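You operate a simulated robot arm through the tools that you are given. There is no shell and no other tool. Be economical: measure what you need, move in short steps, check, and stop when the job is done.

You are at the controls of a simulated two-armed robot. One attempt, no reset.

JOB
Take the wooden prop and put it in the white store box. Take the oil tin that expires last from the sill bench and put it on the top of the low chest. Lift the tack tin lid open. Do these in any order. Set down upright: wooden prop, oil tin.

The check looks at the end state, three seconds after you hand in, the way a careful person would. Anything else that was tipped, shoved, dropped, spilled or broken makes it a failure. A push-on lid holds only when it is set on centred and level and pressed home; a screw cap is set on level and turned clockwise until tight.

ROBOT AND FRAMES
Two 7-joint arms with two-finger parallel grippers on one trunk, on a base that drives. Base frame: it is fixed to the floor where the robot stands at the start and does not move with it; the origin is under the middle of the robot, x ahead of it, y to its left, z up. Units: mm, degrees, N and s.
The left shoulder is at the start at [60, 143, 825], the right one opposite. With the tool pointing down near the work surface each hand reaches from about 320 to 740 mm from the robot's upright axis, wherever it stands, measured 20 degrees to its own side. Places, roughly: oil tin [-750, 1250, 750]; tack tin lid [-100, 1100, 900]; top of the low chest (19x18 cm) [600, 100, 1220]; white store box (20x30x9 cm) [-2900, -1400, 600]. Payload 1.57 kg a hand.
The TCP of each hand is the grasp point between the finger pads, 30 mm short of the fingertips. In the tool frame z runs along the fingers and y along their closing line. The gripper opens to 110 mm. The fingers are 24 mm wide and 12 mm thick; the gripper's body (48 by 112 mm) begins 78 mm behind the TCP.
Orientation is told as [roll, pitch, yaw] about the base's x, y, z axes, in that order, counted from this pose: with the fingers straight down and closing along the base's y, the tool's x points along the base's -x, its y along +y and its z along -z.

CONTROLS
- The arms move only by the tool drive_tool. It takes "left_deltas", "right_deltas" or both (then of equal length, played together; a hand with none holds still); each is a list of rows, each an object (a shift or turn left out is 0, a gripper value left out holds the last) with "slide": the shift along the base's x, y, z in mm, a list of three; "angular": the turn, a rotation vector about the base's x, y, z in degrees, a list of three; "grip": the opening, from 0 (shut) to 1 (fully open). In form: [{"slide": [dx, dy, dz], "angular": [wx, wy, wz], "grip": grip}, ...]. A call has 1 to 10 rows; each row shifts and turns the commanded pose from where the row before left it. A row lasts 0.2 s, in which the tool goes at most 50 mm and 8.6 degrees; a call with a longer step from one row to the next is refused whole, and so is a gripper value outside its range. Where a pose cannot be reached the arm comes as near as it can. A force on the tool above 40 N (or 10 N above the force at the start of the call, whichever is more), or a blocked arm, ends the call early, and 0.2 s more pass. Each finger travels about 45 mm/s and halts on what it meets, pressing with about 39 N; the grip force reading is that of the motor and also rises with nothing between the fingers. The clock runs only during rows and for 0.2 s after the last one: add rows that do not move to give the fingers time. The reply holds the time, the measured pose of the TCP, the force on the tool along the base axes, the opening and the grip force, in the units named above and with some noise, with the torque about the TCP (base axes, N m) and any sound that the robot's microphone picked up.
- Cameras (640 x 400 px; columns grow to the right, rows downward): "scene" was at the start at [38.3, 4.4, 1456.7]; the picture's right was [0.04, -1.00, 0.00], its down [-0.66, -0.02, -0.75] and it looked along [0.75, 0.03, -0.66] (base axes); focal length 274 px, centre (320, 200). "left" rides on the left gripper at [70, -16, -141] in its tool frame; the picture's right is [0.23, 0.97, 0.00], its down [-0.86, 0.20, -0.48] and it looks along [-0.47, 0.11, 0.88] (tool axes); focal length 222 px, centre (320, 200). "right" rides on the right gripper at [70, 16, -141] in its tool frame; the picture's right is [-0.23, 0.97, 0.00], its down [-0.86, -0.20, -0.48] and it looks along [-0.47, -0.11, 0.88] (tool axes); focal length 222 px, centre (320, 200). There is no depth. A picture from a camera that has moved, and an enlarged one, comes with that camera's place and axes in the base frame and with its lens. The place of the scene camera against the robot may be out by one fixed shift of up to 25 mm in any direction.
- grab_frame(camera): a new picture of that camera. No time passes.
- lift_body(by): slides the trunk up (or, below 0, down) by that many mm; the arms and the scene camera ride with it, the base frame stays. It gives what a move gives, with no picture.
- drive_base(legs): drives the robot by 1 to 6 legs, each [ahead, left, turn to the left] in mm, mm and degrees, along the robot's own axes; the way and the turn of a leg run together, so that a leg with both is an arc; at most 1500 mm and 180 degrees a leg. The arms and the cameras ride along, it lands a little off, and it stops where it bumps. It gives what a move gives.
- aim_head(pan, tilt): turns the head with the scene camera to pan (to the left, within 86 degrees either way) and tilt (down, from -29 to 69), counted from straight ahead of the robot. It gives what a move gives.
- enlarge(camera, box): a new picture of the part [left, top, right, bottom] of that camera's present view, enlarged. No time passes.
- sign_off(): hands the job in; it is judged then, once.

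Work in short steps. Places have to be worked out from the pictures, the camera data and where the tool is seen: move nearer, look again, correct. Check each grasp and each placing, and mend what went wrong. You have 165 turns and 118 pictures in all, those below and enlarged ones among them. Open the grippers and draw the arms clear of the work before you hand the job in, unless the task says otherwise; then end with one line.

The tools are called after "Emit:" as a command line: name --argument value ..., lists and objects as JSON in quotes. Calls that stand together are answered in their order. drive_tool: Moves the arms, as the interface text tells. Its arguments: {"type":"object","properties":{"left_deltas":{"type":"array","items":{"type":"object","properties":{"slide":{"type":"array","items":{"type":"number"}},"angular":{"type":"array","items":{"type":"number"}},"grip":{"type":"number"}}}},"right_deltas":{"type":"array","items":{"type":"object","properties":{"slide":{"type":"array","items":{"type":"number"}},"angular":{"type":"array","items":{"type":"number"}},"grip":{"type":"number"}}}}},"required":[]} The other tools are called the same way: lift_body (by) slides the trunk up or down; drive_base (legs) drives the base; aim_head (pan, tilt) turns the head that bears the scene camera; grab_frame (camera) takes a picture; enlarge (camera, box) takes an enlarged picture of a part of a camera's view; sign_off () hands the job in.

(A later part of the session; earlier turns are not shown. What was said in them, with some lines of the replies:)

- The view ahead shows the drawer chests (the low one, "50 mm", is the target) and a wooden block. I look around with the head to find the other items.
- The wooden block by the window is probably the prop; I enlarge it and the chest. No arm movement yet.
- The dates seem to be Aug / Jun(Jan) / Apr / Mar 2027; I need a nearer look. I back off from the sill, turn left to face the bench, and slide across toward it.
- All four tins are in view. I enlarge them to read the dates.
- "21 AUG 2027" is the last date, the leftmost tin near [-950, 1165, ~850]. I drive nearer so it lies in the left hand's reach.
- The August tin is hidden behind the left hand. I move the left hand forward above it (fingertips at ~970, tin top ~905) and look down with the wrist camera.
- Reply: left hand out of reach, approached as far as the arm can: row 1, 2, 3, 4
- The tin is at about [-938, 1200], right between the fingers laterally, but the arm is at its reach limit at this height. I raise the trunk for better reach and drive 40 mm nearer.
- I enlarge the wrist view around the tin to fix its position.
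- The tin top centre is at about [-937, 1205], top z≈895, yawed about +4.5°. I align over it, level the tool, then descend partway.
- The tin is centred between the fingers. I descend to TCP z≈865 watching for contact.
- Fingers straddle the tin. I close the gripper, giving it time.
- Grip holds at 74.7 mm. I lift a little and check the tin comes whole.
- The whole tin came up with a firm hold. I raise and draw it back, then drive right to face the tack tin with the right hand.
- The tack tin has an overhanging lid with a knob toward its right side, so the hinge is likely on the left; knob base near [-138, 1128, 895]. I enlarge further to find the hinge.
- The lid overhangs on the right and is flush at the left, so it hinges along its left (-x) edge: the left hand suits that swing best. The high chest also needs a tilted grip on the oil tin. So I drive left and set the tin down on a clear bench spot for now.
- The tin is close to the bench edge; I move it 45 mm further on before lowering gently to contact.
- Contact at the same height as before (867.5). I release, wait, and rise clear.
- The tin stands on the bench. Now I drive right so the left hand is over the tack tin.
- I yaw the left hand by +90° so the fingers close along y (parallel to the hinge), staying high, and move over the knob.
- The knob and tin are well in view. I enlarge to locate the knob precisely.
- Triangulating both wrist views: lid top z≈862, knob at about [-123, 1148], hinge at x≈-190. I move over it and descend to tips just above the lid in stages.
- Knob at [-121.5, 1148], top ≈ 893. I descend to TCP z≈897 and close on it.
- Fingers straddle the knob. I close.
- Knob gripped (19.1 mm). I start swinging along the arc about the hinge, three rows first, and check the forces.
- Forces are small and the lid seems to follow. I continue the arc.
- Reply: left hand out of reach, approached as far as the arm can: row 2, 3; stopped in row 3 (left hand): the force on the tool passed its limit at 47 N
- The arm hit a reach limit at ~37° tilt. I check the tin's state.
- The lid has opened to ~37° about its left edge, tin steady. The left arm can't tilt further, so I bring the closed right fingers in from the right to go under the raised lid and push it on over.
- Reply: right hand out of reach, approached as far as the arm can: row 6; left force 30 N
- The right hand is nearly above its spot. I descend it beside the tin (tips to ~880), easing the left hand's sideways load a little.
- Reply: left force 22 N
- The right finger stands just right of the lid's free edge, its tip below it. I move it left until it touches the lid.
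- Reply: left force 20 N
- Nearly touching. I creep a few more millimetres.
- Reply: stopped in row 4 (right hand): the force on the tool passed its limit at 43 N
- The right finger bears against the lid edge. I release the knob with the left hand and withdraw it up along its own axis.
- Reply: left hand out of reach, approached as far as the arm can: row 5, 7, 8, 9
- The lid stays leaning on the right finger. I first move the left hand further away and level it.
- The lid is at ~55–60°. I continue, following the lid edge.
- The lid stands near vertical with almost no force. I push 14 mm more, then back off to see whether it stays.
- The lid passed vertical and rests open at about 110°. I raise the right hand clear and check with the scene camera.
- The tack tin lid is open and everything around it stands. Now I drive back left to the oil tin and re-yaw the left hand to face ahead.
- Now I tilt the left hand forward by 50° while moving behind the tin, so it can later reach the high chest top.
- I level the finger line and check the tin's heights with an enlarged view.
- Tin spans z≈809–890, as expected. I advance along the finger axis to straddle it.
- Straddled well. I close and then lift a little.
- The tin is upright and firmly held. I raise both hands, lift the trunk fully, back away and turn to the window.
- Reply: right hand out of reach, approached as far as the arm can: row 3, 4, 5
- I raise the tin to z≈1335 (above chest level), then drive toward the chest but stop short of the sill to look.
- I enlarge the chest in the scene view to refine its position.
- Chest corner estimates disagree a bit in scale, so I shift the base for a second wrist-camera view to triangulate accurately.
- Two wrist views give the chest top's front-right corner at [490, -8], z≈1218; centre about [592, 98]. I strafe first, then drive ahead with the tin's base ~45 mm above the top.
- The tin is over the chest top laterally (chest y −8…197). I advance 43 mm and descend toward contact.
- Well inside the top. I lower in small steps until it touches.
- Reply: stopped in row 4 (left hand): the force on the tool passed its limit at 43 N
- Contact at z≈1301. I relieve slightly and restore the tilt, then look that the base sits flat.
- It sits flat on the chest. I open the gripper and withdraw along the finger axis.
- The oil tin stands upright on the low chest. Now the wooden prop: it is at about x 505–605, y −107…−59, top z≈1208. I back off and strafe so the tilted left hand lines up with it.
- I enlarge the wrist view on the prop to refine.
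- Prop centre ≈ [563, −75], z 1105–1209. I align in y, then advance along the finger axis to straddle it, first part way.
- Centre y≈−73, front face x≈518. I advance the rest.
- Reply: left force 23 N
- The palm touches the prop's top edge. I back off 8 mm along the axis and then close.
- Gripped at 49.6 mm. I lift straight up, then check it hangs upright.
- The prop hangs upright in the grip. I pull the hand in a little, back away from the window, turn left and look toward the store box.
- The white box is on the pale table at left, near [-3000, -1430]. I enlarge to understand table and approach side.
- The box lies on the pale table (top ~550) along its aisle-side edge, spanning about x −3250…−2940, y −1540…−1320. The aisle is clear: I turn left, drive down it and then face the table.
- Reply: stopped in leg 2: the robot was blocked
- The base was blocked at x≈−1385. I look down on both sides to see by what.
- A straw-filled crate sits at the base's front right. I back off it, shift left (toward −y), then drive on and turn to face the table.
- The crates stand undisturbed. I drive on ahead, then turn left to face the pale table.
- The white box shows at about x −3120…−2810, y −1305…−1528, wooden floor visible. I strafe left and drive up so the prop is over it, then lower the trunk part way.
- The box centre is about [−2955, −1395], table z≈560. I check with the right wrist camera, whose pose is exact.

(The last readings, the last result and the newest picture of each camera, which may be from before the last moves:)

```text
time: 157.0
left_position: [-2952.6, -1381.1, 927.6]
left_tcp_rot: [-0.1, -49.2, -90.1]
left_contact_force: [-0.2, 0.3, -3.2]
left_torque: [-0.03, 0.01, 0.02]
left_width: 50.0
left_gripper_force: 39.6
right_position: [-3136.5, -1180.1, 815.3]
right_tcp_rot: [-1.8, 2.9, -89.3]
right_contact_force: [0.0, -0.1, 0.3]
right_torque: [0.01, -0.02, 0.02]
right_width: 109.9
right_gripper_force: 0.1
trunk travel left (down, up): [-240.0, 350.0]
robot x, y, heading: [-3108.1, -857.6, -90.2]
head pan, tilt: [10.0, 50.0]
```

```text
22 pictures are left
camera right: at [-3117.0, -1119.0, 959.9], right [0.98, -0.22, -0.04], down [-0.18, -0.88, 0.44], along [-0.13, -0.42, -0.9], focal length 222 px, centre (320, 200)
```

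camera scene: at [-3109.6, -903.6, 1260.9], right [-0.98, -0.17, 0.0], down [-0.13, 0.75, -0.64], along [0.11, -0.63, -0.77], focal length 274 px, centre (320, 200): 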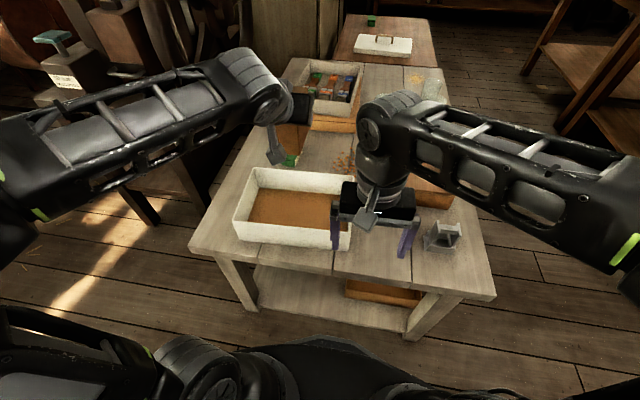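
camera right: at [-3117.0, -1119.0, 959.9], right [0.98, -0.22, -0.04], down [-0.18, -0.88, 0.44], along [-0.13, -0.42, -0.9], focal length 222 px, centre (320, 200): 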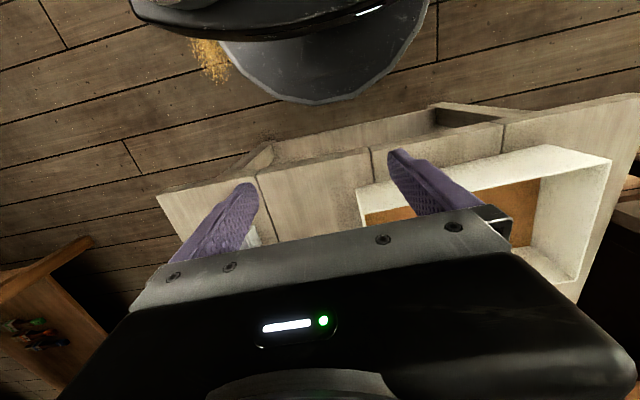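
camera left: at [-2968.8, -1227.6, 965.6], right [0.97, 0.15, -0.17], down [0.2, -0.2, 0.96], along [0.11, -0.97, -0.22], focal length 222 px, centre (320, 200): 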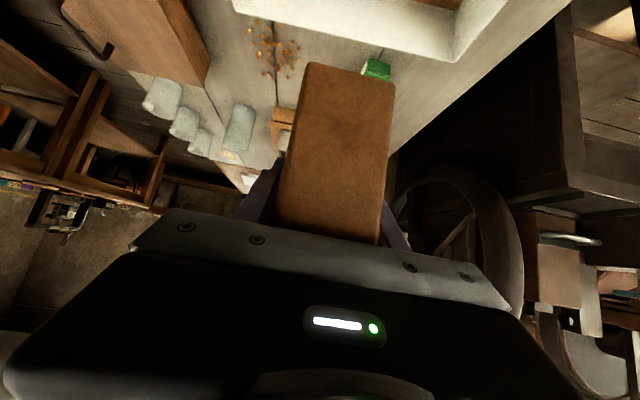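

Emit:
enlarge --camera "right" --box '[340, 80, 640, 310]'

```text
1.74 times, centred on (490, 195) of right
camera zoom: at [-3117.0, -1119.0, 959.9], right [0.98, -0.22, -0.04], down [-0.18, -0.88, 0.44], along [-0.13, -0.42, -0.9], focal length 386 px, centre (24, 209)
```

zoom: 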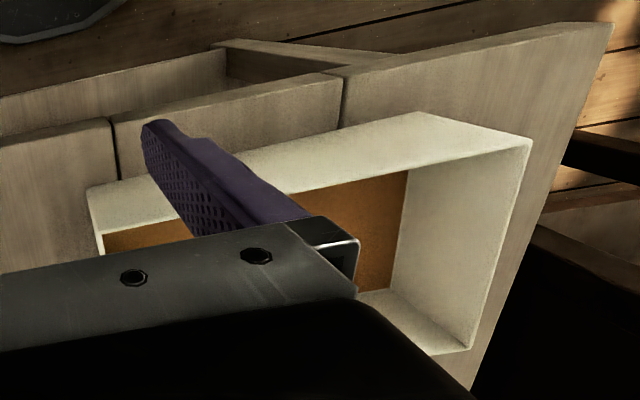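

Combining the views with the known box size: box x −3101…−2798, y −1471…−1270, rim ≈684, table ≈605; centre ≈[−2950, −1370]. I centre the prop there and descend part way with the arm only.

Emit:
drive_tool --left_deltas '[{"slide": [1, 10, 0]}, {"slide": [1, 11, 0]}, {"slide": [0, 0, -35]}, {"slide": [0, 0, -40]}, {"slide": [0, 0, -35]}, {}]'

Emit:
enlarge --camera "left" --box '[160, 0, 520, 225]'

Emit:
enlarge --camera "scene" --box '[180, 90, 420, 270]'

```text
time: 158.4
left_position: [-2951.6, -1362.5, 816.9]
left_tcp_rot: [-0.1, -49.3, -90.0]
left_contact_force: [-0.5, -0.9, -3.7]
left_torque: [-0.03, 0.0, 0.01]
left_width: 49.8
left_gripper_force: 38.5
right_position: [-3137.0, -1180.5, 814.4]
right_tcp_rot: [-1.9, 2.9, -89.4]
right_contact_force: [0.2, 0.7, -0.2]
right_torque: [0.0, 0.02, 0.02]
right_width: 110.0
right_gripper_force: 0.0
trunk travel left (down, up): [-240.0, 350.0]
robot x, y, heading: [-3103.9, -857.1, -90.2]
head pan, tilt: [10.0, 50.0]
```

```text
1.78 times, centred on (340, 112) of left
camera zoom: at [-2967.3, -1207.4, 855.7], right [0.97, 0.15, -0.17], down [0.2, -0.2, 0.96], along [0.11, -0.97, -0.22], focal length 395 px, centre (284, 356)
```

zoom: 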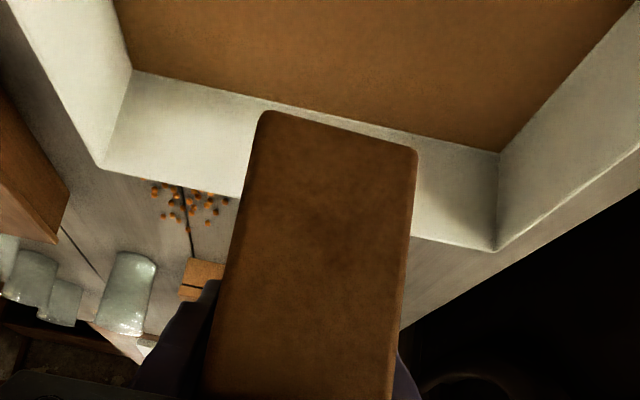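

```text
2.22 times, centred on (300, 180) of scene
camera zoom: at [-3109.5, -903.7, 1260.8], right [-0.98, -0.17, 0.0], down [-0.13, 0.75, -0.64], along [0.11, -0.63, -0.77], focal length 609 px, centre (364, 244)
```

zoom: 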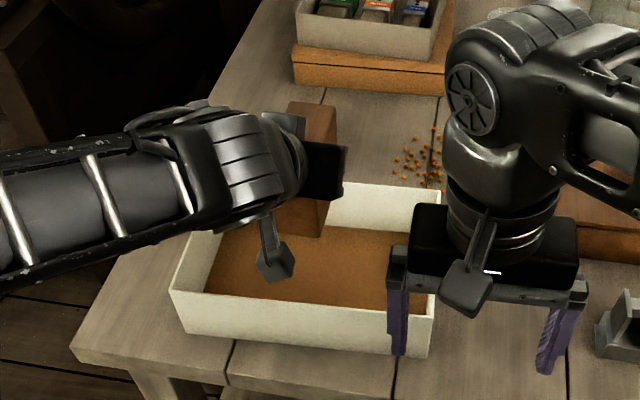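

The prop is well inside the box walls (inner floor ≈ 615–625). I shift slightly and lower toward the floor, slowly at the end.

Emit:
drive_tool --left_deltas '[{"slide": [5, 6, -30]}, {"slide": [0, 0, -35]}, {"slide": [0, 0, -30]}, {"slide": [0, 0, -10]}, {}]'

Emit:
enlarge --camera "left" --box '[160, 0, 520, 225]'

```text
time: 159.6
left_position: [-2945.8, -1354.3, 711.3]
left_tcp_rot: [-0.2, -49.3, -90.1]
left_contact_force: [-0.1, 1.0, -2.6]
left_torque: [-0.01, -0.04, -0.01]
left_width: 49.6
left_gripper_force: 39.6
right_position: [-3135.5, -1181.1, 814.8]
right_tcp_rot: [-1.8, 2.9, -89.4]
right_contact_force: [0.2, -0.8, 0.7]
right_torque: [0.01, 0.0, -0.04]
right_width: 110.1
right_gripper_force: 0.1
trunk travel left (down, up): [-240.0, 350.0]
robot x, y, heading: [-3109.5, -860.7, -90.0]
head pan, tilt: [10.0, 50.0]
```

```text
1.78 times, centred on (340, 112) of left
camera zoom: at [-2961.7, -1200.5, 750.3], right [0.97, 0.15, -0.17], down [0.2, -0.2, 0.96], along [0.11, -0.97, -0.22], focal length 395 px, centre (284, 356)
```

zoom: 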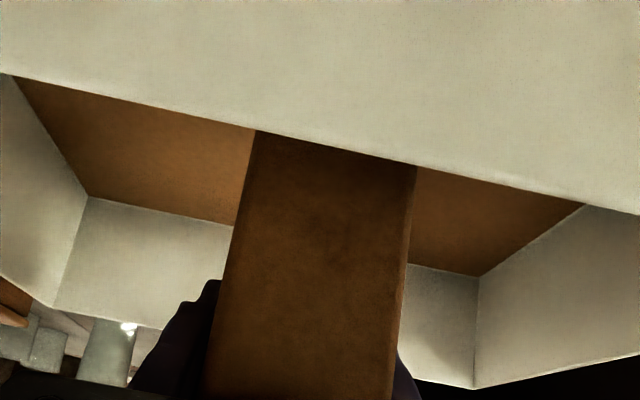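

Inside the walls all round. I lower in 4 mm steps until it touches.

Emit:
drive_tool --left_deltas '[{"slide": [0, 0, -5]}, {"slide": [0, 0, -5]}, {"slide": [0, 0, -4]}, {}]'

```text
time: 160.6
left_position: [-2946.0, -1354.3, 697.8]
left_tcp_rot: [-0.1, -49.3, -90.1]
left_contact_force: [0.4, -0.5, -2.8]
left_torque: [-0.05, 0.01, -0.03]
left_width: 49.8
left_gripper_force: 39.0
right_position: [-3136.7, -1180.6, 814.4]
right_tcp_rot: [-1.8, 2.9, -89.4]
right_contact_force: [0.9, 0.5, -0.3]
right_torque: [-0.01, 0.03, -0.02]
right_width: 110.3
right_gripper_force: 0.0
trunk travel left (down, up): [-240.0, 350.0]
robot x, y, heading: [-3106.6, -857.2, -90.0]
head pan, tilt: [10.0, 50.0]
```

No contact yet; I go on.

Emit:
drive_tool --left_deltas '[{"slide": [0, 0, -4]}, {"slide": [0, 0, -4]}, {}]'

```text
time: 161.4
left_position: [-2946.1, -1354.9, 690.0]
left_tcp_rot: [-0.1, -49.3, -90.1]
left_contact_force: [-0.1, 0.1, -3.7]
left_torque: [-0.04, 0.01, -0.01]
left_width: 49.9
left_gripper_force: 38.9
right_position: [-3135.7, -1181.1, 815.0]
right_tcp_rot: [-1.8, 2.9, -89.3]
right_contact_force: [0.8, 0.3, -0.5]
right_torque: [0.02, -0.02, 0.0]
right_width: 110.0
right_gripper_force: 0.1
trunk travel left (down, up): [-240.0, 350.0]
robot x, y, heading: [-3105.3, -861.5, -90.2]
head pan, tilt: [10.0, 50.0]
```

Emit:
drive_tool --left_deltas '[{"slide": [0, 0, -4]}, {"slide": [0, 0, -4]}, {}]'

Emit:
enlarge --camera "scene" --box '[210, 130, 370, 260]'

```text
time: 162.2
left_position: [-2946.5, -1354.2, 682.6]
left_tcp_rot: [-0.1, -49.4, -90.1]
left_contact_force: [-0.3, -0.7, -2.4]
left_torque: [-0.02, 0.0, 0.05]
left_width: 49.8
left_gripper_force: 38.9
right_position: [-3136.3, -1181.4, 815.5]
right_tcp_rot: [-1.8, 2.8, -89.3]
right_contact_force: [-0.6, 0.0, 0.0]
right_torque: [-0.03, 0.0, -0.01]
right_width: 110.0
right_gripper_force: 0.0
trunk travel left (down, up): [-240.0, 350.0]
robot x, y, heading: [-3104.3, -859.8, -90.0]
head pan, tilt: [10.0, 50.0]
```

```text
3.08 times, centred on (290, 195) of scene
camera zoom: at [-3109.6, -903.6, 1260.8], right [-0.98, -0.17, 0.0], down [-0.13, 0.75, -0.64], along [0.11, -0.63, -0.77], focal length 843 px, centre (412, 215)
```

zoom: 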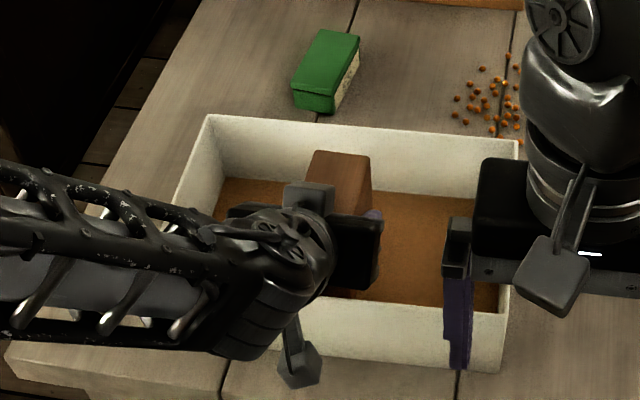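

Still free; I keep lowering with an eye on the near wall clearance.

Emit:
drive_tool --left_deltas '[{"slide": [0, 0, -4]}, {"slide": [0, 0, -4]}, {"slide": [0, 0, -4]}, {}]'

Emit:
enlarge --camera "left" --box '[160, 0, 520, 225]'

```text
time: 163.2
left_position: [-2945.6, -1354.6, 670.1]
left_tcp_rot: [0.0, -49.3, -90.1]
left_contact_force: [-0.1, 0.8, -1.6]
left_torque: [-0.02, 0.01, -0.01]
left_width: 49.7
left_gripper_force: 39.3
right_position: [-3136.8, -1180.6, 814.9]
right_tcp_rot: [-1.8, 2.9, -89.3]
right_contact_force: [-0.1, 0.0, -0.3]
right_torque: [0.02, -0.02, -0.03]
right_width: 110.1
right_gripper_force: 0.1
trunk travel left (down, up): [-240.0, 350.0]
robot x, y, heading: [-3107.7, -858.2, -90.2]
head pan, tilt: [10.0, 50.0]
```

```text
1.78 times, centred on (340, 112) of left
camera zoom: at [-2961.6, -1200.5, 708.6], right [0.97, 0.15, -0.17], down [0.2, -0.2, 0.96], along [0.11, -0.97, -0.22], focal length 395 px, centre (284, 356)
```

zoom: 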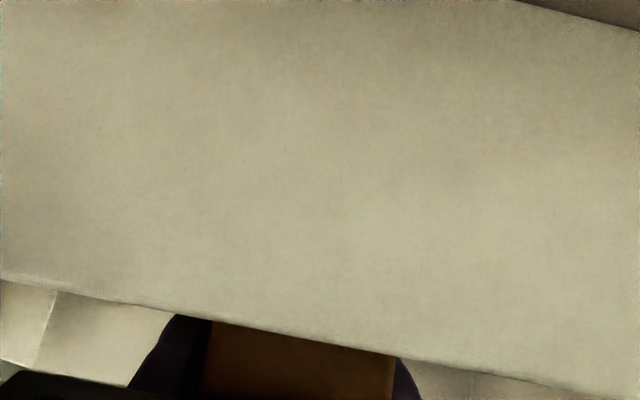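

Triangulated rim z≈690; gripper still clears the near wall by ~15 mm. Floor should be close; I continue in 3 mm steps.

Emit:
drive_tool --left_deltas '[{"slide": [0, 0, -3]}, {"slide": [0, 0, -3]}, {}]'

```text
time: 164.0
left_position: [-2945.7, -1353.4, 663.9]
left_tcp_rot: [0.1, -49.2, -90.1]
left_contact_force: [0.0, 0.0, -2.1]
left_torque: [-0.06, 0.02, -0.01]
left_width: 49.7
left_gripper_force: 38.7
right_position: [-3135.8, -1181.8, 815.1]
right_tcp_rot: [-1.8, 2.9, -89.4]
right_contact_force: [0.6, -0.1, 0.5]
right_torque: [-0.02, 0.02, 0.01]
right_width: 110.3
right_gripper_force: 0.0
trunk travel left (down, up): [-240.0, 350.0]
robot x, y, heading: [-3104.6, -860.0, -89.9]
head pan, tilt: [10.0, 50.0]
```

Still no contact. I shift 8 mm away from the near wall for clearance and go on down.

Emit:
drive_tool --left_deltas '[{"slide": [0, -8, 0]}, {"slide": [0, 0, -3]}, {"slide": [0, 0, -3]}, {}]'

```text
time: 165.0
left_position: [-2945.6, -1362.8, 659.7]
left_tcp_rot: [0.0, -49.4, -90.1]
left_contact_force: [0.7, 2.6, 12.3]
left_torque: [0.96, -0.09, -0.07]
left_width: 50.1
left_gripper_force: 38.9
right_position: [-3136.7, -1179.2, 815.5]
right_tcp_rot: [-1.9, 2.9, -89.4]
right_contact_force: [-0.4, -0.2, 0.0]
right_torque: [0.0, -0.01, 0.01]
right_width: 110.0
right_gripper_force: 0.0
trunk travel left (down, up): [-240.0, 350.0]
robot x, y, heading: [-3107.5, -857.9, -89.9]
head pan, tilt: [10.0, 50.0]
```

Contact at z≈660. I check visually whether it's the prop on the floor or the gripper on the rim.

Emit:
enlarge --camera "scene" --box '[250, 150, 340, 230]'

Emit:
grab_frame --camera "left"

```text
5.00 times, centred on (295, 190) of scene
camera zoom: at [-3109.8, -902.6, 1261.1], right [-0.98, -0.17, 0.0], down [-0.13, 0.75, -0.64], along [0.11, -0.63, -0.77], focal length 1370 px, centre (445, 250)
```

zoom: 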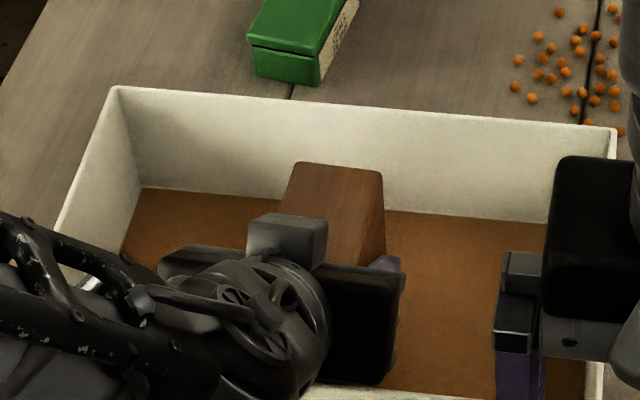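

```text
14 pictures are left
camera left: at [-2962.1, -1208.6, 697.7], right [0.97, 0.15, -0.17], down [0.2, -0.19, 0.96], along [0.11, -0.97, -0.22], focal length 222 px, centre (320, 200)
```

left: 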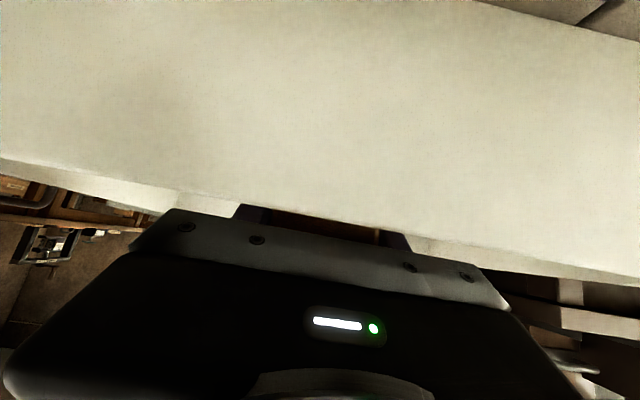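

Geometry shows ~14 mm clearance between palm and rim, so the prop is on the box floor. I ease 1 mm up and release.

Emit:
drive_tool --left_deltas '[{"slide": [0, 0, 1]}, {"grip": 0.85}, {}, {}, {}]'

Emit:
enlarge --camera "scene" --box '[250, 150, 340, 230]'

```text
time: 166.2
left_position: [-2945.1, -1361.7, 659.6]
left_tcp_rot: [-0.1, -49.2, -90.2]
left_contact_force: [-0.9, -1.0, -0.2]
left_torque: [0.0, -0.02, 0.01]
left_width: 93.4
left_gripper_force: 0.1
right_position: [-3136.4, -1181.3, 814.5]
right_tcp_rot: [-1.8, 2.8, -89.3]
right_contact_force: [-0.1, -0.1, 0.8]
right_torque: [0.04, -0.03, -0.01]
right_width: 109.8
right_gripper_force: 0.1
trunk travel left (down, up): [-240.0, 350.0]
robot x, y, heading: [-3110.5, -861.2, -90.1]
head pan, tilt: [10.0, 50.0]
```

```text
5.00 times, centred on (295, 190) of scene
camera zoom: at [-3109.6, -903.5, 1260.8], right [-0.98, -0.17, 0.0], down [-0.13, 0.75, -0.64], along [0.11, -0.63, -0.77], focal length 1370 px, centre (445, 250)
```

zoom: 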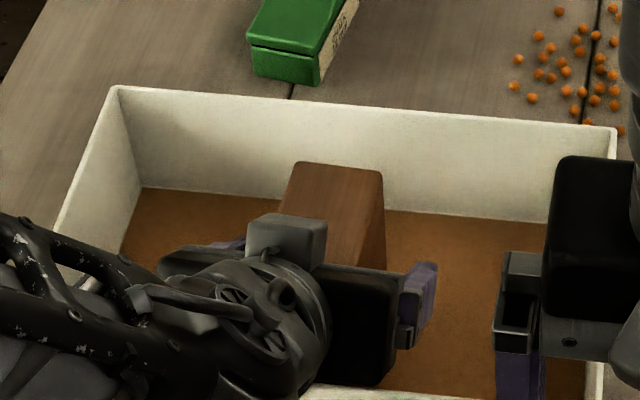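

Released; the prop hasn't moved and forces are zero. I withdraw along the finger axis and up.

Emit:
drive_tool --left_deltas '[{"slide": [0, 15, 13]}, {"slide": [0, 26, 24]}, {"slide": [0, 26, 30]}, {"slide": [0, 26, 35]}, {"slide": [0, 10, 40]}, {"slide": [0, 0, 40]}, {}]'

Emit:
enlarge --camera "scene" --box '[200, 120, 400, 270]'

Emit:
grab_frame --camera "left"

```text
time: 167.8
left_position: [-2952.4, -1298.4, 856.0]
left_tcp_rot: [0.0, -49.3, -90.1]
left_contact_force: [-0.4, -0.6, 0.1]
left_torque: [0.0, -0.02, 0.03]
left_width: 93.4
left_gripper_force: 0.1
left hand out of reach, approached as far as the arm can: row 1, 2, 3, 4
right_position: [-3136.5, -1179.1, 815.6]
right_tcp_rot: [-1.7, 2.9, -89.4]
right_contact_force: [-0.3, 0.0, -0.7]
right_torque: [0.01, -0.02, 0.01]
right_width: 109.8
right_gripper_force: 0.0
trunk travel left (down, up): [-240.0, 350.0]
robot x, y, heading: [-3104.9, -859.0, -89.9]
head pan, tilt: [10.0, 50.0]
```

```text
2.67 times, centred on (300, 195) of scene
camera zoom: at [-3109.6, -903.4, 1260.8], right [-0.98, -0.17, 0.0], down [-0.13, 0.75, -0.64], along [0.11, -0.63, -0.77], focal length 731 px, centre (373, 213)
```

zoom: 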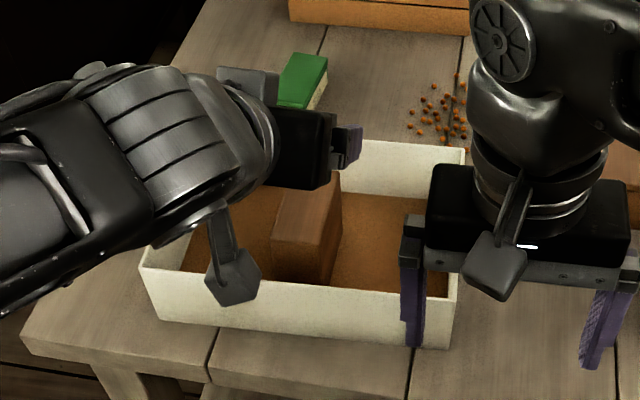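

```text
11 pictures are left
camera left: at [-2969.0, -1144.3, 894.2], right [0.97, 0.15, -0.17], down [0.2, -0.19, 0.96], along [0.11, -0.97, -0.22], focal length 222 px, centre (320, 200)
```

left: 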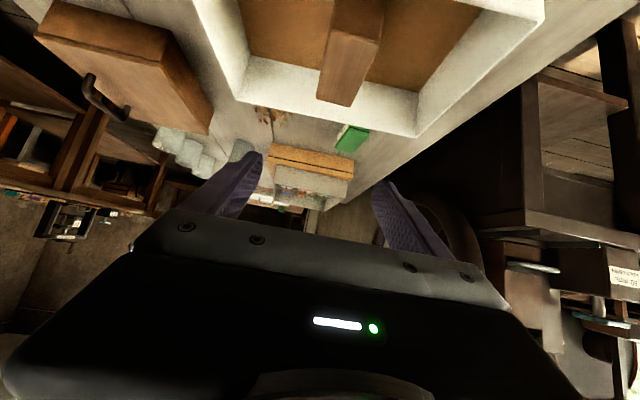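

The prop stands upright in the box. I back the robot away clear of the table and take a last look.

Emit:
drive_base --legs '[[-250, 0, 0]]'

Emit:
grab_frame --camera "scene"

```text
time: 169.6
left_position: [-2953.7, -1049.0, 855.1]
left_tcp_rot: [0.0, -49.2, -90.2]
left_contact_force: [0.1, 0.9, 0.5]
left_torque: [-0.01, 0.01, -0.04]
left_width: 93.5
left_gripper_force: 0.1
right_position: [-3135.9, -929.8, 814.3]
right_tcp_rot: [-1.8, 2.8, -89.6]
right_contact_force: [0.2, 0.4, -0.1]
right_torque: [-0.01, 0.0, 0.02]
right_width: 110.0
right_gripper_force: 0.1
trunk travel left (down, up): [-240.0, 350.0]
robot x, y, heading: [-3106.8, -609.2, -90.1]
head pan, tilt: [10.0, 50.0]
```

```text
10 pictures are left
camera scene: at [-3109.3, -653.7, 1260.8], right [-0.99, -0.17, 0.0], down [-0.13, 0.75, -0.64], along [0.11, -0.63, -0.77], focal length 274 px, centre (320, 200)
```

scene: 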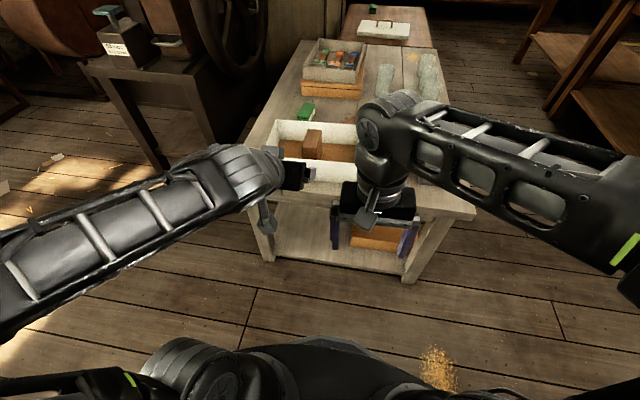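

All three parts are done: the prop is upright in the store box, the August tin is on the low chest, and the tack tin lid is open. Both grippers are open and clear, so I hand in.

Emit:
sign_off

```text
The job is handed in.
```

The wooden prop is upright in the white store box, the 21 AUG 2027 oil tin is upright on the low chest, and the tack tin lid stands open. On the way the base bumped the straw crates in the aisle once, and they looked undisturbed afterwards.
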